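You operate a simulated robot arm through the tools that you are given. There is no shell and no other tool. Be economical: measure what you need, move in short steps, check, and stop when the job is done.

Carry out the task below with a simulated robot arm. There is one attempt and no reset: what you move stays moved.

## Task
Put the white pin on top of the black spare roller on the bench top.

It is judged by the outcome, as a careful person would: the job done as asked, and still so three seconds after it is handed in. It fails if anything else is knocked over, pushed out of place, dropped, spilled or broken.

## Robot
A 6-joint arm with a two-finger parallel gripper, fixed in place. Base frame: the origin is at the foot of the arm, x ahead of it, y to its left, z up; the work surface is at about z = 0. Lengths are in m, angles in rad, forces in N, time in s.
With the tool pointing down near the work surface it reaches from about 0.18 to 0.46 m from the base axis. Its first joint turns from -1.222 to 1.222 rad. Payload 1.9 kg.
Tool frame: the origin (TCP) lies between the finger pads and is the grasp point; the fingertips stand 0.023 m ahead of it; z points along the fingers, y is the line along which they close. Largest opening 0.094 m; finger width 0.038, thickness 0.01; the body of the gripper, 0.054 by 0.096 m, starts 0.039 m behind the TCP.
Orientation is told as [roll, pitch, yaw] about the base's x, y, z axes, in that order, counted from this pose: with the fingers straight down and closing along the base's y, the tool's x points along the base's -x, its y along +y and its z along -z.

## Interface
- The arm moves only by the tool send_rows. Its argument "moves" is a list of rows, each a list of 7 numbers: the shift along the tool's x, y, z in m, then the turn, a rotation vector about the tool's x, y, z in rad, then the gripper command, from -1 (fully open) to 1 (shut), values between in proportion. In form: [[tx, ty, tz, ax, ay, az, claw], ...]. A call has 1 to 10 rows; each row is the pose to reach, as a shift and turn from the pose commanded when the call began, along the tool's axes at that moment. Each row takes 0.2 s and may step no farther than 0.05 m and 0.15 rad from the row before; otherwise, or with a gripper value out of range, the whole call is refused. A pose out of reach is approached as far as the arm can. The call stops where the force on the tool passes 40 N (or 10 N more than at its start, if that is more) or the arm is blocked; 0.2 s more then pass. The fingers move at their own pace (about 0.108 m/s each) and stop on an object; they squeeze with about 40 N. The grip force told is the motor's: it shows also when the fingers shut on nothing. Time passes only in rows, and 0.2 s behind the last, so rows that repeat a pose let the fingers close. It gives the time, the measured TCP pose, the force on the tool (base axes), the opening and the grip force at its end, in the units of the frame above (readings bear some noise).
- Cameras (640 x 400 px; columns grow to the right, rows downward): "scene" is fixed at [0.0642, 0.315, 0.4496]; the picture's right is [-0.72, -0.70, 0.00], its down [-0.23, 0.24, -0.94] and it looks along [0.66, -0.68, -0.33] (base axes); focal length 262 px, centre (320, 200). "wrist" rides on the gripper at [-0.039, 0, -0.044] in the tool frame; the picture's right is [0.00, -1.00, 0.00], its down [0.97, 0.00, -0.24] and it looks along [0.24, 0.00, 0.97] (tool axes); focal length 218 px, centre (320, 200). There is no depth. A picture from a camera that has moved, and an enlarged one, comes with that camera's place and axes in the base frame and with its lens.
- capture(camera): a new picture of that camera. It takes no simulated time.
- close_up(camera, box): a new picture of the part [left, top, right, bottom] of that camera's present view, enlarged. It takes no simulated time.
- hand_in(): hands the job in; it is judged then, once.

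Go step by step. Nothing tells you positions but the pictures and the camera data: compare them with the known pose of the tool, close in by small moves and look again before you grip or let go. The budget is 90 turns and 42 pictures, counting those below and the enlarged ones. Unless the task says otherwise, let go and move clear before handing in, and close with one line.

The tools are called after "Emit:" as a command line: name --pt "numbers of a row" for each row, then --argument value for the rest, lists and objects as JSON in quotes. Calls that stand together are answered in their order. send_rows: Moves the arm, as the interface text tells. Its arguments: {"type":"object","properties":{"moves":{"type":"array"}},"required":["moves"]} The other tools are called the same way: capture (camera) takes a picture; close_up (camera, box) takes an enlarged picture of a part of a camera's view; hand_in () hands the job in.

At the start:

```text
time: 0.0
position: [0.294, -0.0034, 0.3761]
tool_rot: [0.002, -0.001, 0.0]
force: [-0.5, 0.1, -0.9]
opening: 0.0938
grasp_force: 0.0
```

scene: 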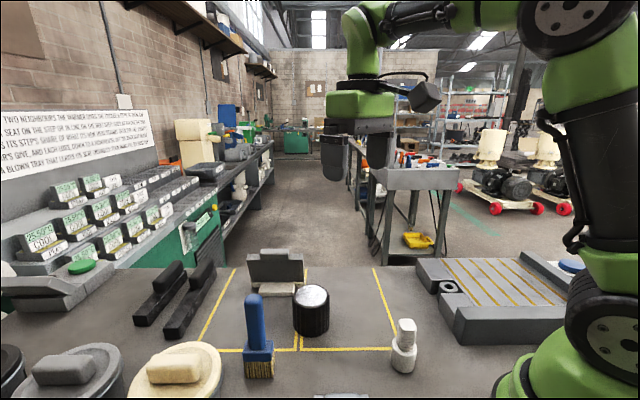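
wrist: 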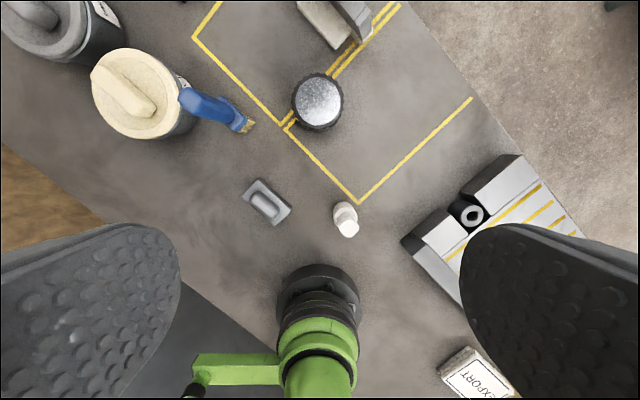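

I see a white pin and a black cylinder standing on the bench (the likely spare roller), plus a wall sign worth reading. I'll look closer first.

Emit:
close_up --camera "scene" --box '[230, 240, 430, 390]'

Emit:
close_up --camera "wrist" --box '[230, 50, 410, 250]'

Emit:
close_up --camera "scene" --box '[0, 90, 170, 200]'

```text
2.67 times, centred on (330, 315) of scene
camera zoom: at [0.0642, 0.315, 0.4496], right [-0.72, -0.7, 0.0], down [-0.23, 0.24, -0.94], along [0.66, -0.68, -0.33], focal length 698 px, centre (293, -107)
```

zoom: 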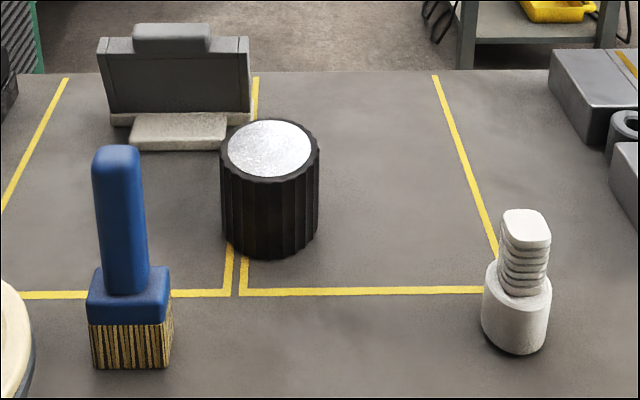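

```text
2.00 times, centred on (320, 150) of wrist
camera zoom: at [0.3321, -0.0033, 0.4213], right [0.0, -1.0, 0.0], down [-0.97, 0.0, 0.24], along [-0.24, 0.0, -0.97], focal length 436 px, centre (320, 300)
```

zoom: 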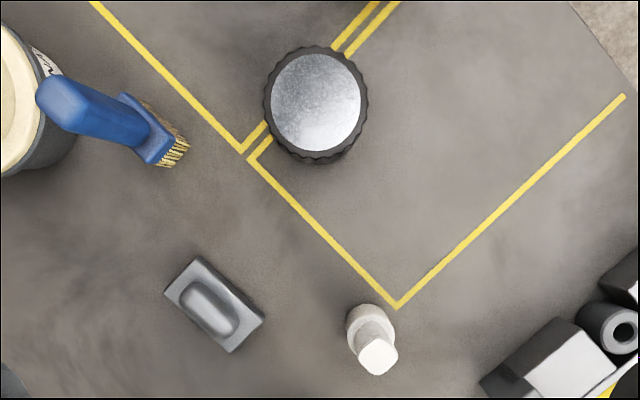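

```text
3.64 times, centred on (85, 145) of scene
camera zoom: at [0.0642, 0.315, 0.4496], right [-0.72, -0.7, 0.0], down [-0.23, 0.24, -0.94], along [0.66, -0.68, -0.33], focal length 951 px, centre (1174, 400)
```

zoom: 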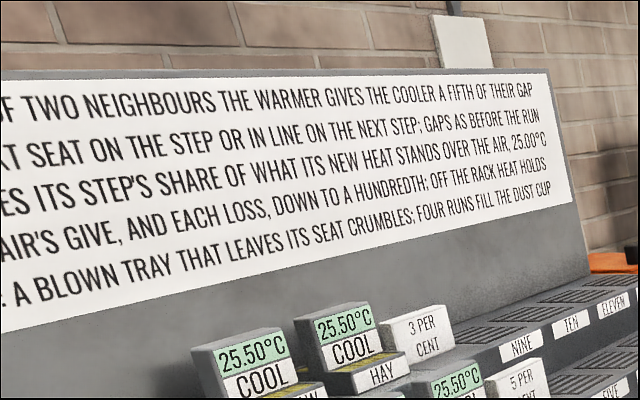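

The pin works out to about (0.205, -0.047), roughly 0.10 tall, and the roller top to about (0.396, 0.000, 0.077), both consistent between the two cameras. The pin has a narrower ribbed neck on a wider foot, so I'll zoom in on its shape before approaching.

Emit:
close_up --camera "scene" --box '[364, 305, 444, 385]'

Emit:
close_up --camera "wrist" --box '[315, 190, 375, 250]'

Emit:
close_up --camera "scene" --box '[280, 270, 345, 345]'

```text
5.00 times, centred on (404, 345) of scene
camera zoom: at [0.0642, 0.315, 0.4496], right [-0.72, -0.7, 0.0], down [-0.23, 0.24, -0.94], along [0.66, -0.68, -0.33], focal length 1308 px, centre (-100, -525)
```

zoom: 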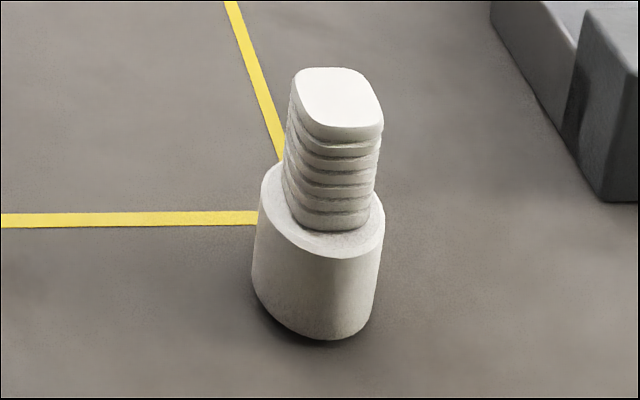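

```text
6.67 times, centred on (345, 220) of wrist
camera zoom: at [0.3321, -0.0033, 0.4213], right [0.0, -1.0, 0.0], down [-0.97, 0.0, 0.24], along [-0.24, 0.0, -0.97], focal length 1455 px, centre (153, 67)
```

zoom: 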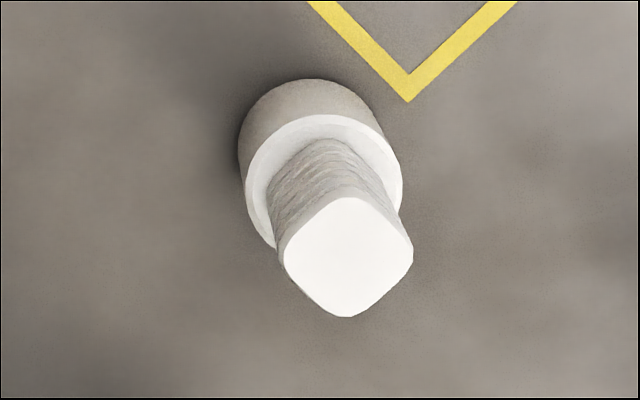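

```text
5.33 times, centred on (312, 308) of scene
camera zoom: at [0.0642, 0.315, 0.4496], right [-0.72, -0.7, 0.0], down [-0.23, 0.24, -0.94], along [0.66, -0.68, -0.33], focal length 1395 px, centre (360, -373)
```

zoom: 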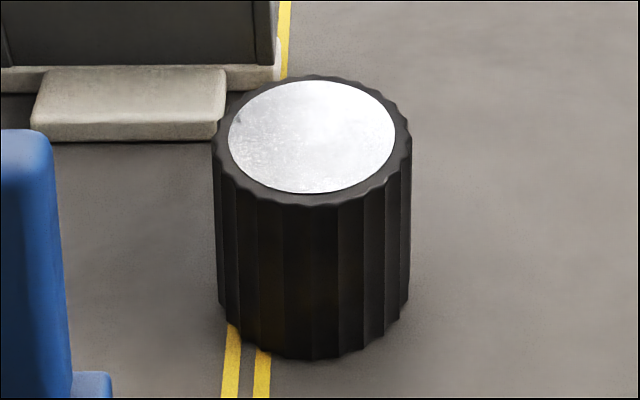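

The neck is square (about 0.022 across), turned 45° to the base, and stands on a foot about 0.045 tall. I'll move above it at z ≈ 0.18 with the fingers turned 45° and look again.

Emit:
send_rows --pt "0.015 -0.008 0.033 0 0 -0.131 -0.3" --pt "0.03 -0.016 0.066 0 0 -0.262 -0.3" --pt "0.045 -0.0235 0.098 0 0 -0.393 -0.3" --pt "0.06 -0.031 0.131 0 0 -0.524 -0.3" --pt "0.075 -0.039 0.164 0 0 -0.655 -0.3" --pt "0.09 -0.0466 0.196 0 0 -0.785 -0.3" --pt "0.09 -0.0466 0.196 0 0 -0.785 -0.3"

Emit:
capture --camera "wrist"

Emit:
capture --camera "scene"

```text
time: 1.6
position: [0.2048, -0.049, 0.1809]
tool_rot: [0.001, -0.003, 0.786]
force: [-0.1, 0.4, -0.4]
opening: 0.0612
grasp_force: 0.1
```

```text
33 pictures are left
camera wrist: at [0.2304, -0.0214, 0.2249], right [0.71, -0.71, 0.0], down [-0.69, -0.69, 0.24], along [-0.17, -0.17, -0.97], focal length 218 px, centre (320, 200)
```

wrist: 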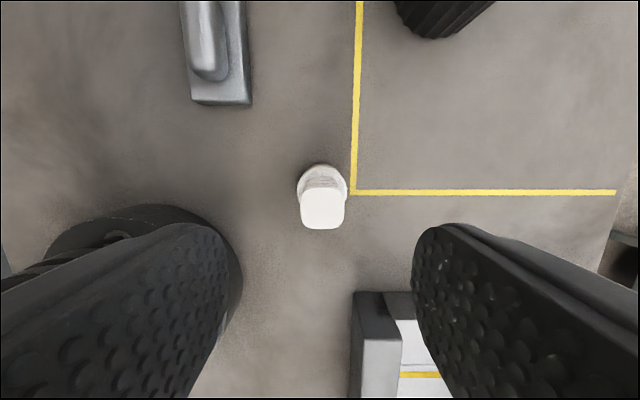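

```text
32 pictures are left
```

scene: 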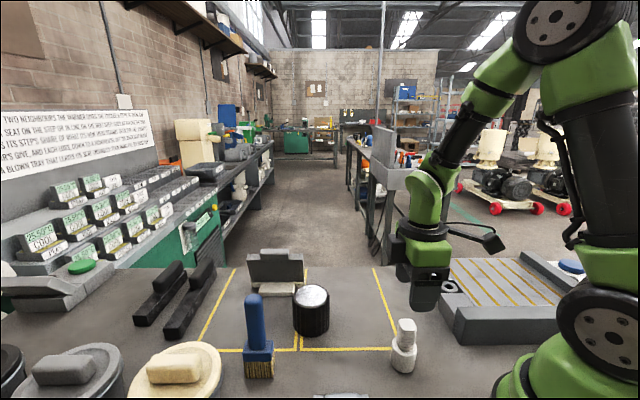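

The pin is centred and squared between the fingers, and the numbers agree to within 1–2 mm. I'll go down to z ≈ 0.076, where the tips stay just above the foot.

Emit:
send_rows --pt "0 0 0.03 0 0 0 -0.3" --pt "0 0 0.06 0 0 0 -0.3" --pt "0 0 0.085 0 0 0 -0.3" --pt "0 0 0.095 0 0 0 -0.3" --pt "0 0 0.102 0 0 0 -0.3"

Emit:
close_up --camera "scene" --box '[350, 280, 470, 390]'

Emit:
capture --camera "wrist"

```text
time: 2.8
position: [0.2046, -0.0503, 0.0772]
tool_rot: [-0.001, -0.001, 0.783]
force: [-0.9, 0.4, 1.0]
opening: 0.0613
grasp_force: 0.1
```

```text
3.64 times, centred on (410, 335) of scene
camera zoom: at [0.0642, 0.315, 0.4496], right [-0.72, -0.7, 0.0], down [-0.23, 0.24, -0.94], along [0.66, -0.68, -0.33], focal length 951 px, centre (-7, -291)
```

zoom: 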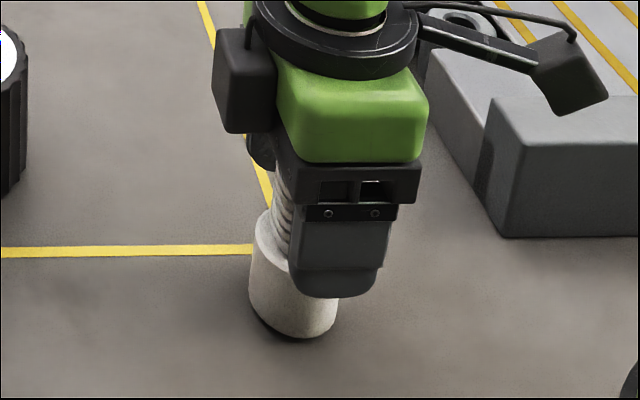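

```text
30 pictures are left
camera wrist: at [0.2318, -0.0215, 0.1225], right [0.71, -0.71, 0.0], down [-0.69, -0.69, 0.24], along [-0.17, -0.17, -0.97], focal length 218 px, centre (320, 200)
```

wrist: 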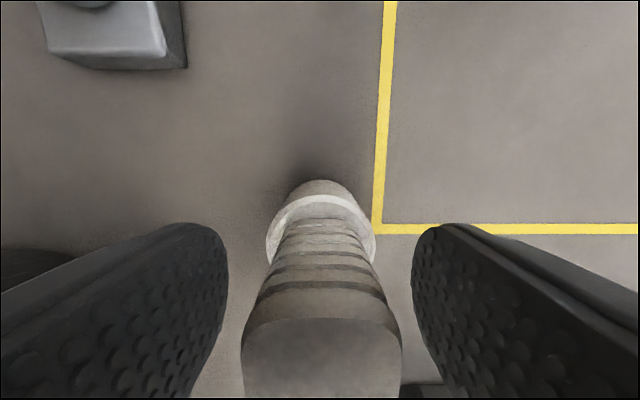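

The neck stands between the fingers, nicely centred. I'll close the fingers in place.

Emit:
send_rows --pt "0 0 0 0 0 0 0.2" --pt "0 0 0 0 0 0 0.6" --pt "0 0 0 0 0 0 1" --pt "0 0 0 0 0 0 1"

Emit:
capture --camera "wrist"

```text
time: 3.8
position: [0.2052, -0.0493, 0.0786]
tool_rot: [0.0, -0.001, 0.785]
force: [-0.5, 0.3, 0.1]
opening: 0.0275
grasp_force: 39.8
```

```text
29 pictures are left
camera wrist: at [0.2317, -0.0215, 0.1227], right [0.71, -0.71, 0.0], down [-0.69, -0.69, 0.24], along [-0.17, -0.17, -0.97], focal length 218 px, centre (320, 200)
```

wrist: 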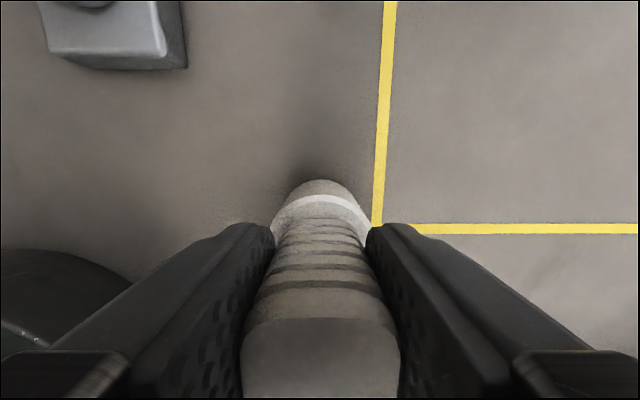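

The pin is held (opening 0.0275, full grip). I'll lift it straight up by 0.13.

Emit:
send_rows --pt "0 0 -0.01 0 0 0 1" --pt "0 0 -0.03 0 0 0 1" --pt "0 0 -0.06 0 0 0 1" --pt "0 0 -0.095 0 0 0 1" --pt "0 0 -0.13 0 0 0 1" --pt "0 0 -0.13 0 0 0 1"

Emit:
capture --camera "scene"

Emit:
capture --camera "wrist"

```text
time: 5.2
position: [0.208, -0.0487, 0.2088]
tool_rot: [0.0, -0.002, 0.785]
force: [-0.4, -0.7, -1.8]
opening: 0.0277
grasp_force: 39.5
```

```text
28 pictures are left
```

scene: 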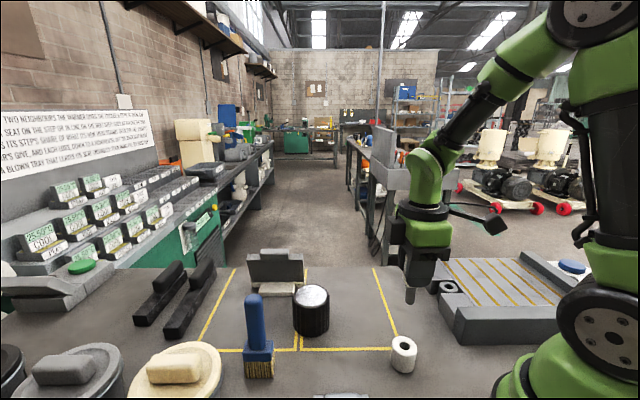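

```text
27 pictures are left
camera wrist: at [0.2341, -0.0219, 0.2545], right [0.71, -0.71, 0.0], down [-0.69, -0.69, 0.24], along [-0.17, -0.17, -0.97], focal length 218 px, centre (320, 200)
```

wrist: 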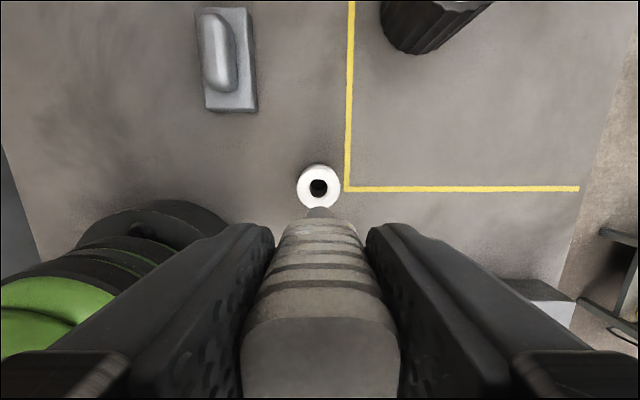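

The white foot stayed behind: it is a separate hollow holder, and the pin is the ribbed part that came out of it. I need to see the pin's lower end now.

Emit:
close_up --camera "scene" --box '[370, 240, 450, 390]'

Emit:
close_up --camera "scene" --box '[390, 265, 430, 310]'

Emit:
close_up --camera "wrist" --box '[270, 150, 370, 250]'

```text
2.67 times, centred on (410, 315) of scene
camera zoom: at [0.0641, 0.315, 0.4496], right [-0.72, -0.7, 0.0], down [-0.23, 0.24, -0.94], along [0.66, -0.68, -0.33], focal length 698 px, centre (80, -107)
```

zoom: 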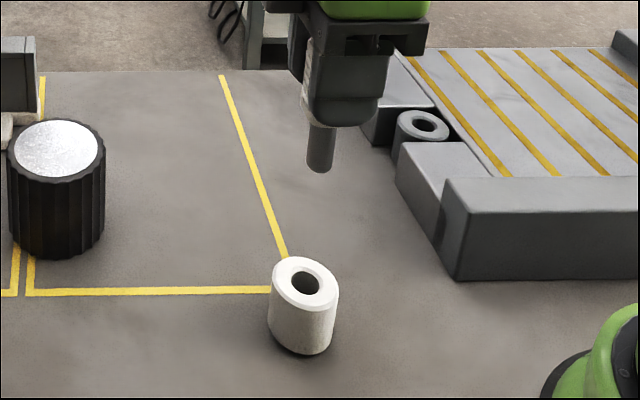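

```text
8.89 times, centred on (410, 288) of scene
camera zoom: at [0.0641, 0.315, 0.4496], right [-0.72, -0.7, 0.0], down [-0.23, 0.24, -0.94], along [0.66, -0.68, -0.33], focal length 2326 px, centre (-480, -578)
```

zoom: 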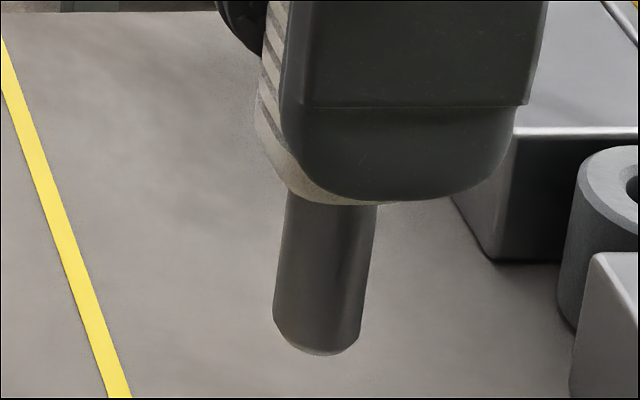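

```text
4.00 times, centred on (320, 200) of wrist
camera zoom: at [0.2341, -0.0219, 0.2545], right [0.71, -0.71, 0.0], down [-0.69, -0.69, 0.24], along [-0.17, -0.17, -0.97], focal length 873 px, centre (320, 200)
```

zoom: 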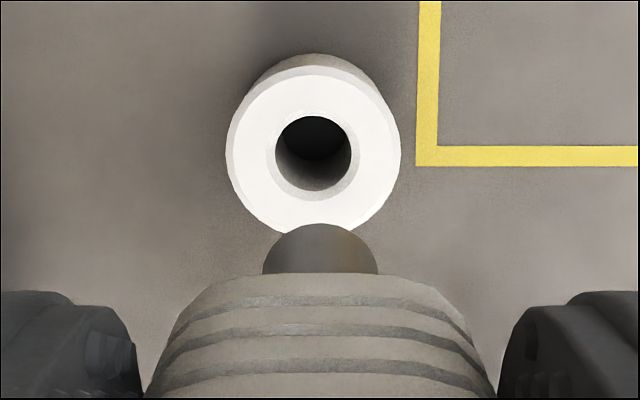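

The pin is a ribbed white head on a dark shank about 0.0175 across, with its tip about 0.068 below the TCP; its bush still stands upright where it was. I'll carry the pin at this height to a point above the roller, where the tip clears by about 6 cm, and inspect it there.

Emit:
send_rows --pt "-0.0167 -0.0099 0 0 0 0 1" --pt "-0.045 -0.0265 0 0 0 0 1" --pt "-0.0837 -0.0493 0 0 0 0 1" --pt "-0.122 -0.072 0 0 0 0 1" --pt "-0.151 -0.0887 0 0 0 0 1" --pt "-0.1674 -0.0985 0 0 0 0 1" --pt "-0.1674 -0.0985 0 0 0 0 1"

Emit:
close_up --camera "scene" --box '[270, 220, 360, 345]'

Emit:
capture --camera "wrist"

```text
time: 6.8
position: [0.3919, -0.001, 0.2092]
tool_rot: [0.002, -0.001, 0.785]
force: [0.5, 0.2, -0.4]
opening: 0.0278
grasp_force: 40.2
```

```text
3.20 times, centred on (315, 282) of scene
camera zoom: at [0.0642, 0.315, 0.4496], right [-0.72, -0.7, 0.0], down [-0.23, 0.24, -0.94], along [0.66, -0.68, -0.33], focal length 837 px, centre (336, -64)
```

zoom: 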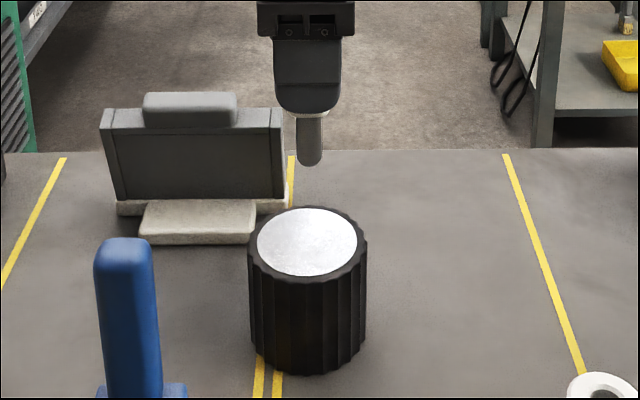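

```text
22 pictures are left
camera wrist: at [0.4198, 0.0279, 0.254], right [0.71, -0.71, 0.0], down [-0.69, -0.69, 0.24], along [-0.17, -0.17, -0.97], focal length 218 px, centre (320, 200)
```

wrist: 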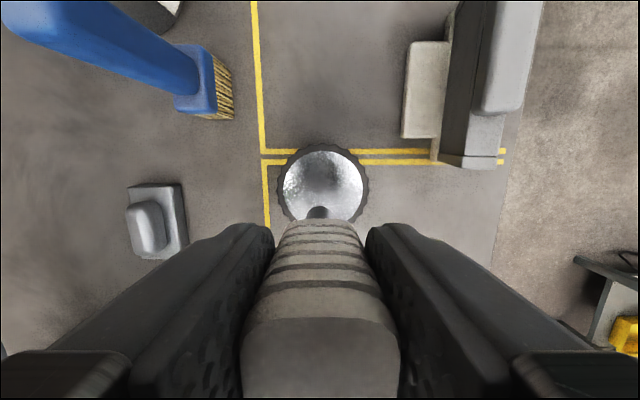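

The roller's top centre is at about (0.3965, 0.002, 0.077) and the pin hangs nearly above it. I'll zoom in on the shank's end to judge whether the pin can stand on it.

Emit:
close_up --camera "scene" --box '[303, 250, 328, 275]'

Emit:
close_up --camera "wrist" --box '[270, 135, 375, 230]'

```text
16.00 times, centred on (316, 262) of scene
camera zoom: at [0.0642, 0.315, 0.4496], right [-0.72, -0.7, 0.0], down [-0.23, 0.24, -0.94], along [0.66, -0.68, -0.33], focal length 4186 px, centre (392, -800)
```

zoom: 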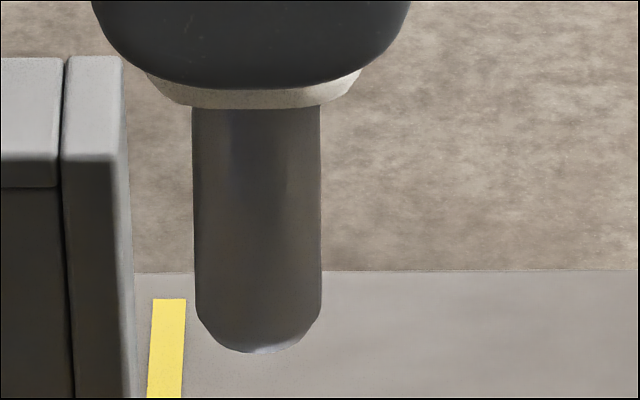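

```text
4.21 times, centred on (322, 182) of wrist
camera zoom: at [0.4198, 0.0279, 0.254], right [0.71, -0.71, 0.0], down [-0.69, -0.69, 0.24], along [-0.17, -0.17, -0.97], focal length 919 px, centre (310, 274)
```

zoom: 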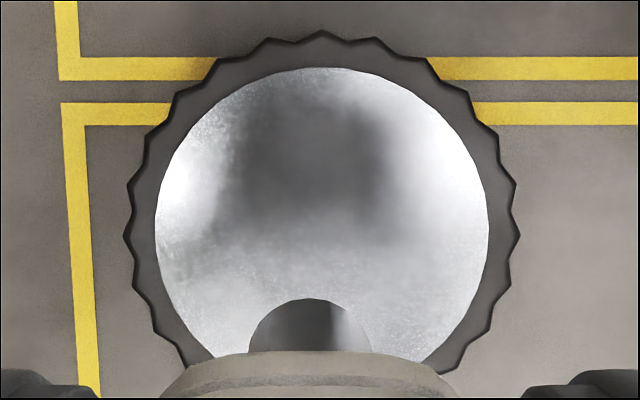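

The shank ends in a flat face roughly 12 mm wide inside a small chamfer, and it hangs vertical, so it can stand on the flat metal if released gently. I'll centre it and go down to about 1 cm above the roller.

Emit:
send_rows --pt "-0.0053 -0.001 0.0 0 0 0 1" --pt "-0.0053 -0.001 0.02 0 0 0 1" --pt "-0.0053 -0.001 0.04 0 0 0 1" --pt "-0.0053 -0.001 0.052 0 0 0 1" --pt "-0.0053 -0.001 0.052 0 0 0 1"

Emit:
close_up --camera "scene" --box '[280, 250, 345, 315]'

Emit:
close_up --camera "wrist" --box '[240, 110, 400, 250]'

```text
time: 8.0
position: [0.396, 0.0025, 0.1583]
tool_rot: [0.0, -0.002, 0.783]
force: [0.1, -0.4, -1.8]
opening: 0.0277
grasp_force: 40.1
```

```text
6.15 times, centred on (312, 282) of scene
camera zoom: at [0.0642, 0.315, 0.4496], right [-0.72, -0.7, 0.0], down [-0.23, 0.24, -0.94], along [0.66, -0.68, -0.33], focal length 1610 px, centre (366, -308)
```

zoom: 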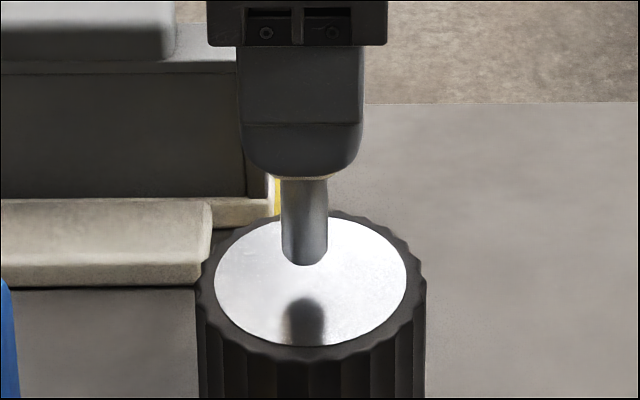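

```text
2.86 times, centred on (320, 180) of wrist
camera zoom: at [0.423, 0.0301, 0.2019], right [0.71, -0.71, 0.0], down [-0.69, -0.69, 0.24], along [-0.17, -0.17, -0.97], focal length 624 px, centre (320, 257)
```

zoom: 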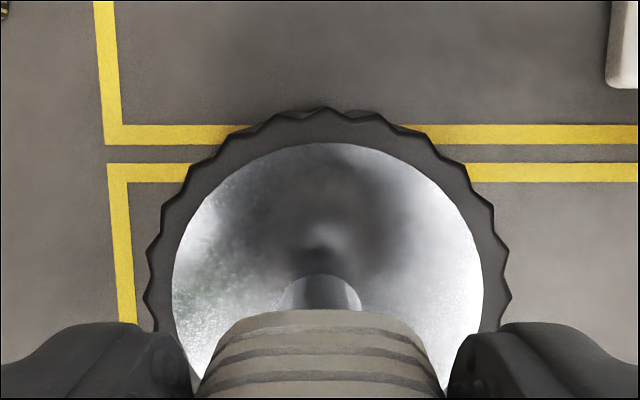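

Using the reflection in the metal, the tip is about 7–9 mm above the roller and within 3 mm of its centre. I'll go down slowly while watching the force.

Emit:
send_rows --pt "0 0 0.002 0 0 0 1" --pt "0 0 0.004 0 0 0 1" --pt "0 0 0.006 0 0 0 1"

Emit:
close_up --camera "scene" --box '[295, 260, 330, 295]'

```text
time: 8.8
position: [0.3957, 0.0028, 0.1517]
tool_rot: [-0.001, -0.001, 0.784]
force: [-0.1, -0.3, -0.9]
opening: 0.0277
grasp_force: 40.1
```

```text
11.43 times, centred on (312, 278) of scene
camera zoom: at [0.0642, 0.315, 0.4496], right [-0.72, -0.7, 0.0], down [-0.23, 0.24, -0.94], along [0.66, -0.68, -0.33], focal length 2990 px, centre (406, -686)
```

zoom: 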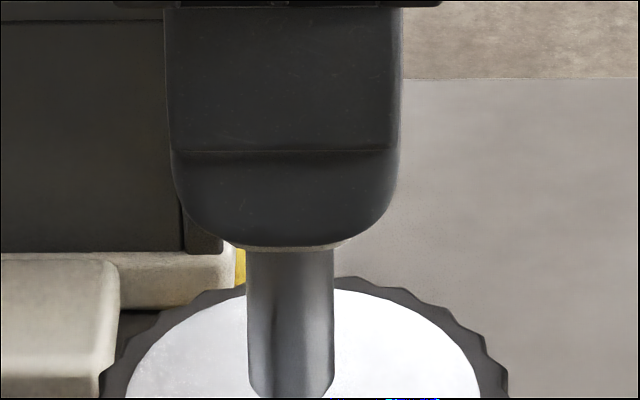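

Still no contact force. I'll lower it in half-millimetre to 1 mm steps and view slightly lower in the picture.

Emit:
send_rows --pt "0 0 0.0007 0 0 0 1" --pt "0 0 0.0014 0 0 0 1"

Emit:
close_up --camera "scene" --box '[295, 275, 330, 310]'

```text
time: 9.4
position: [0.397, 0.003, 0.1498]
tool_rot: [0.0, -0.001, 0.784]
force: [0.1, 0.0, -0.9]
opening: 0.0277
grasp_force: 40.1
```

```text
11.43 times, centred on (312, 292) of scene
camera zoom: at [0.0642, 0.315, 0.4496], right [-0.72, -0.7, 0.0], down [-0.23, 0.24, -0.94], along [0.66, -0.68, -0.33], focal length 2990 px, centre (406, -857)
```

zoom: 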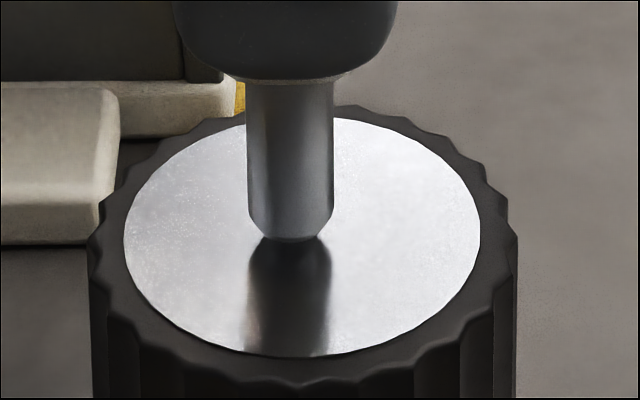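

The tip is nearly touching its reflection, so only a fraction of a millimetre remains. I'll take another small step.

Emit:
send_rows --pt "0 0 0.0005 0 0 0 1" --pt "0 0 0.0005 0 0 0 1"

```text
time: 10.0
position: [0.3953, 0.0022, 0.1501]
tool_rot: [0.0, -0.002, 0.785]
force: [0.5, 0.0, -2.0]
opening: 0.0275
grasp_force: 39.7
```

Emit:
send_rows --pt "0 0 0.0005 0 0 0 1" --pt "0 0 0.0005 0 0 0 1"

Emit:
close_up --camera "scene" --box '[303, 285, 323, 305]'

```text
time: 10.6
position: [0.3963, 0.0026, 0.148]
tool_rot: [0.0, -0.001, 0.782]
force: [0.5, -0.1, -1.2]
opening: 0.0278
grasp_force: 40.1
```

```text
16.00 times, centred on (313, 295) of scene
camera zoom: at [0.0642, 0.315, 0.4496], right [-0.72, -0.7, 0.0], down [-0.23, 0.24, -0.94], along [0.66, -0.68, -0.33], focal length 4186 px, centre (432, -1320)
```

zoom: 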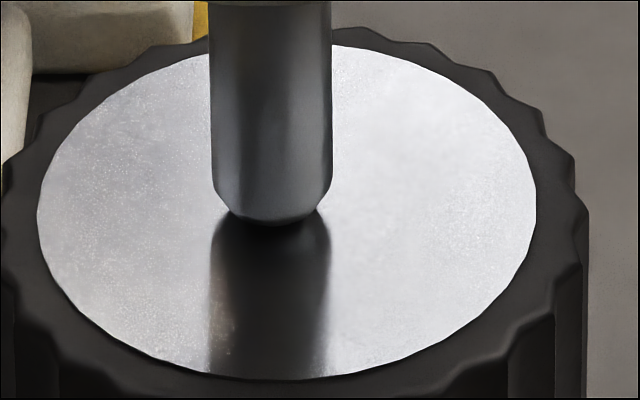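

Still no firm contact. I'll keep stepping down by half a millimetre.

Emit:
send_rows --pt "0 0 0.0005 0 0 0 1" --pt "0 0 0.0005 0 0 0 1"

```text
time: 11.2
position: [0.3968, 0.0022, 0.1484]
tool_rot: [-0.001, -0.003, 0.784]
force: [-0.1, -0.3, -1.7]
opening: 0.0277
grasp_force: 39.9
```

Emit:
send_rows --pt "0 0 0.0005 0 0 0 1" --pt "0 0 0.0005 0 0 0 1"

Emit:
close_up --camera "scene" --box '[303, 285, 323, 305]'

```text
time: 11.8
position: [0.397, 0.001, 0.1478]
tool_rot: [-0.001, -0.001, 0.783]
force: [0.1, -0.6, -1.2]
opening: 0.0276
grasp_force: 39.5
```

```text
16.00 times, centred on (313, 295) of scene
camera zoom: at [0.0642, 0.315, 0.4496], right [-0.72, -0.7, 0.0], down [-0.23, 0.24, -0.94], along [0.66, -0.68, -0.33], focal length 4186 px, centre (432, -1320)
```

zoom: 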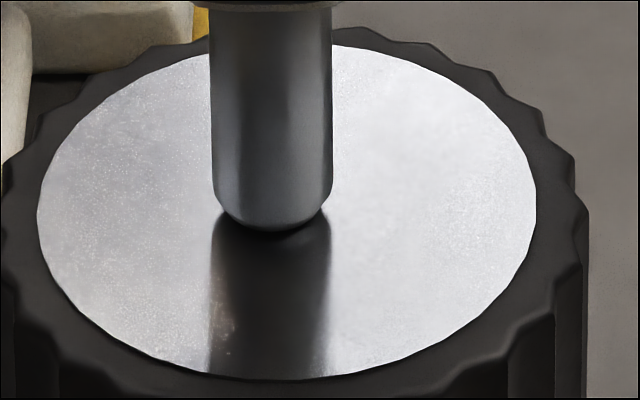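

About 1 mm remains by the picture. I'll continue.

Emit:
send_rows --pt "0 0 0.0005 0 0 0 1" --pt "0 0 0.0005 0 0 0 1"

```text
time: 12.4
position: [0.3967, 0.0016, 0.1477]
tool_rot: [0.0, -0.002, 0.785]
force: [0.2, -0.4, -1.9]
opening: 0.0275
grasp_force: 39.7
```

Emit:
send_rows --pt "0 0 0.0005 0 0 0 1" --pt "0 0 0.0005 0 0 0 1"

Emit:
close_up --camera "scene" --box '[303, 285, 323, 305]'

```text
time: 13.0
position: [0.3959, 0.003, 0.1468]
tool_rot: [0.0, -0.002, 0.784]
force: [-1.7, -0.3, 4.1]
opening: 0.0278
grasp_force: 40.4
```

```text
16.00 times, centred on (313, 295) of scene
camera zoom: at [0.0641, 0.315, 0.4496], right [-0.72, -0.7, 0.0], down [-0.23, 0.24, -0.94], along [0.66, -0.68, -0.33], focal length 4186 px, centre (432, -1320)
```

zoom: 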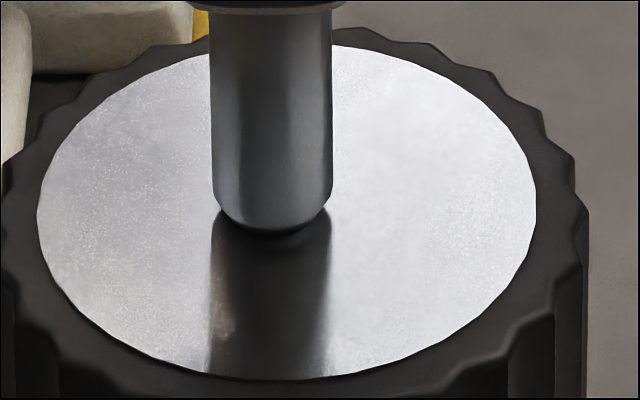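

Contact: the vertical force rose by about 5.5 N. I'll ease off 0.3 mm and open the fingers very gradually to about 1 mm of play each side, then look.

Emit:
send_rows --pt "0 0 -0.0003 0 0 0 1" --pt "0 0 -0.0003 0 0 0 0.45" --pt "0 0 -0.0003 0 0 0 0.42" --pt "0 0 -0.0003 0 0 0 0.41" --pt "0 0 -0.0003 0 0 0 0.4" --pt "0 0 -0.0003 0 0 0 0.39" --pt "0 0 -0.0003 0 0 0 0.38" --pt "0 0 -0.0003 0 0 0 0.37" --pt "0 0 -0.0003 0 0 0 0.36"

Emit:
capture --camera "wrist"

Emit:
close_up --camera "scene" --box '[290, 260, 340, 310]'

```text
time: 15.0
position: [0.3963, 0.0018, 0.1465]
tool_rot: [-0.001, -0.003, 0.784]
force: [-0.4, 0.5, 0.3]
opening: 0.0302
grasp_force: 0.0
```

```text
12 pictures are left
camera wrist: at [0.4237, 0.0297, 0.1915], right [0.71, -0.71, 0.0], down [-0.69, -0.69, 0.24], along [-0.17, -0.17, -0.97], focal length 218 px, centre (320, 200)
```

wrist: 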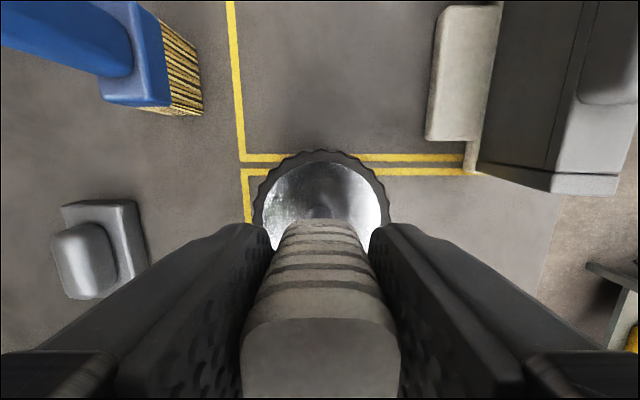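

```text
8.00 times, centred on (315, 285) of scene
camera zoom: at [0.0642, 0.315, 0.4496], right [-0.72, -0.7, 0.0], down [-0.23, 0.24, -0.94], along [0.66, -0.68, -0.33], focal length 2093 px, centre (360, -480)
```

zoom: 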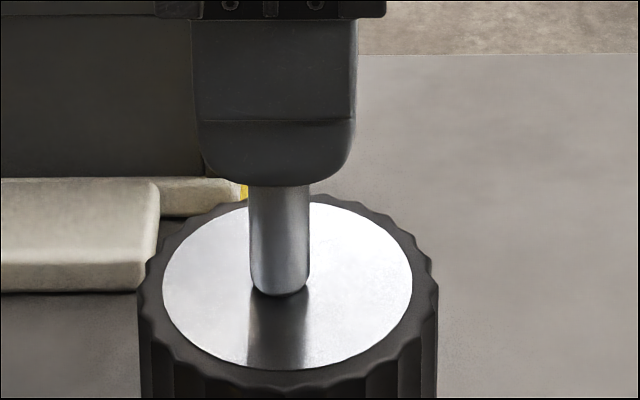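

The grip is off (force 0, 2.5 mm of play) and the pin stands unmoved. I'll open further in gentle steps.

Emit:
send_rows --pt "0 0 0 0 0 0 0.3" --pt "0 0 0 0 0 0 0.2" --pt "0 0 0 0 0 0 0.1" --pt "0 0 0 0 0 0 0.0" --pt "0 0 0 0 0 0 -0.1" --pt "0 0 0 0 0 0 -0.2" --pt "0 0 0 0 0 0 -0.3" --pt "0 0 0 0 0 0 -0.3"

Emit:
capture --camera "wrist"

```text
time: 16.8
position: [0.3969, 0.0015, 0.1471]
tool_rot: [0.0, -0.002, 0.784]
force: [1.0, -0.3, -0.7]
opening: 0.0609
grasp_force: 0.0
```

```text
10 pictures are left
camera wrist: at [0.4237, 0.0297, 0.1915], right [0.71, -0.71, 0.0], down [-0.69, -0.69, 0.24], along [-0.17, -0.17, -0.97], focal length 218 px, centre (320, 200)
```

wrist: 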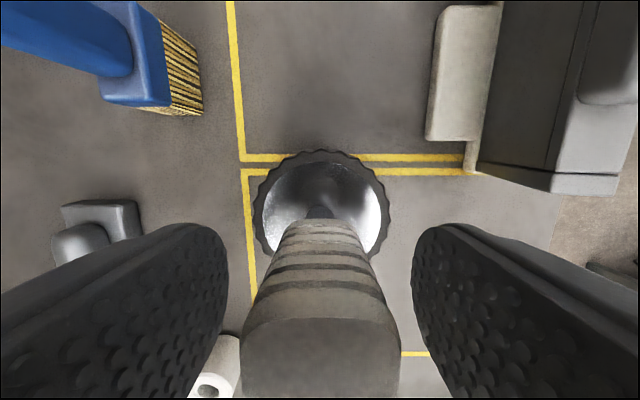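

The pin stands free on the roller with the fingers well clear on both sides. I'll raise the gripper straight up, slowly at first.

Emit:
send_rows --pt "0 0 -0.01 0 0 0 -0.3" --pt "0 0 -0.025 0 0 0 -0.3" --pt "0 0 -0.045 0 0 0 -0.3" --pt "0 0 -0.07 0 0 0 -0.3" --pt "0 0 -0.1 0 0 0 -0.3" --pt "0 0 -0.13 0 0 0 -0.3" --pt "0 0 -0.13 0 0 0 -0.3"

Emit:
capture --camera "scene"

Emit:
capture --camera "wrist"

```text
time: 18.4
position: [0.396, 0.0033, 0.2756]
tool_rot: [0.001, -0.003, 0.785]
force: [-0.4, 0.2, 0.1]
opening: 0.0611
grasp_force: 0.0
```

```text
9 pictures are left
```

scene: 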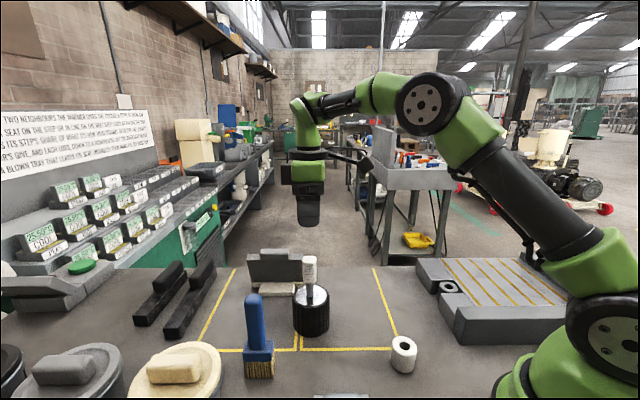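

```text
8 pictures are left
camera wrist: at [0.422, 0.0303, 0.32], right [0.71, -0.71, 0.0], down [-0.69, -0.69, 0.24], along [-0.17, -0.17, -0.97], focal length 218 px, centre (320, 200)
```

wrist: 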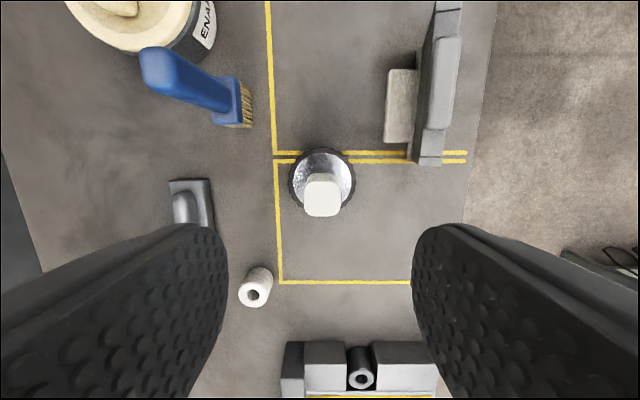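

The pin stands upright on the roller, its bush and everything else are in place, and the gripper is clear. I'll wait 2 s and check that it holds still.

Emit:
send_rows --pt "0 0 0 0 0 0 -0.3" --pt "0 0 0 0 0 0 -0.3" --pt "0 0 0 0 0 0 -0.3" --pt "0 0 0 0 0 0 -0.3" --pt "0 0 0 0 0 0 -0.3" --pt "0 0 0 0 0 0 -0.3" --pt "0 0 0 0 0 0 -0.3" --pt "0 0 0 0 0 0 -0.3" --pt "0 0 0 0 0 0 -0.3" --pt "0 0 0 0 0 0 -0.3"

Emit:
close_up --camera "scene" --box '[240, 240, 440, 390]'

```text
time: 20.6
position: [0.3948, 0.0019, 0.2756]
tool_rot: [0.0, -0.002, 0.782]
force: [-0.2, -0.1, 0.7]
opening: 0.0612
grasp_force: 0.0
```

```text
2.67 times, centred on (340, 315) of scene
camera zoom: at [0.0642, 0.315, 0.4496], right [-0.72, -0.7, 0.0], down [-0.23, 0.24, -0.94], along [0.66, -0.68, -0.33], focal length 698 px, centre (267, -107)
```

zoom: 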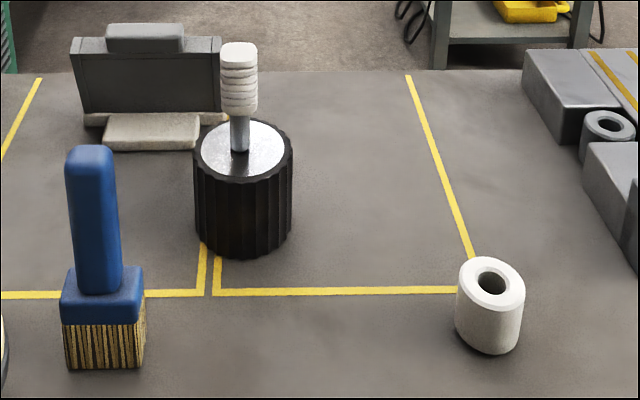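

The pin is steady and upright on the roller, and nothing else has moved. I'm handing in.

Emit:
hand_in

```text
The job is handed in.
```

The white pin is standing upright on its shank on top of the black spare roller, and the white bush it came out of is still standing where it was.
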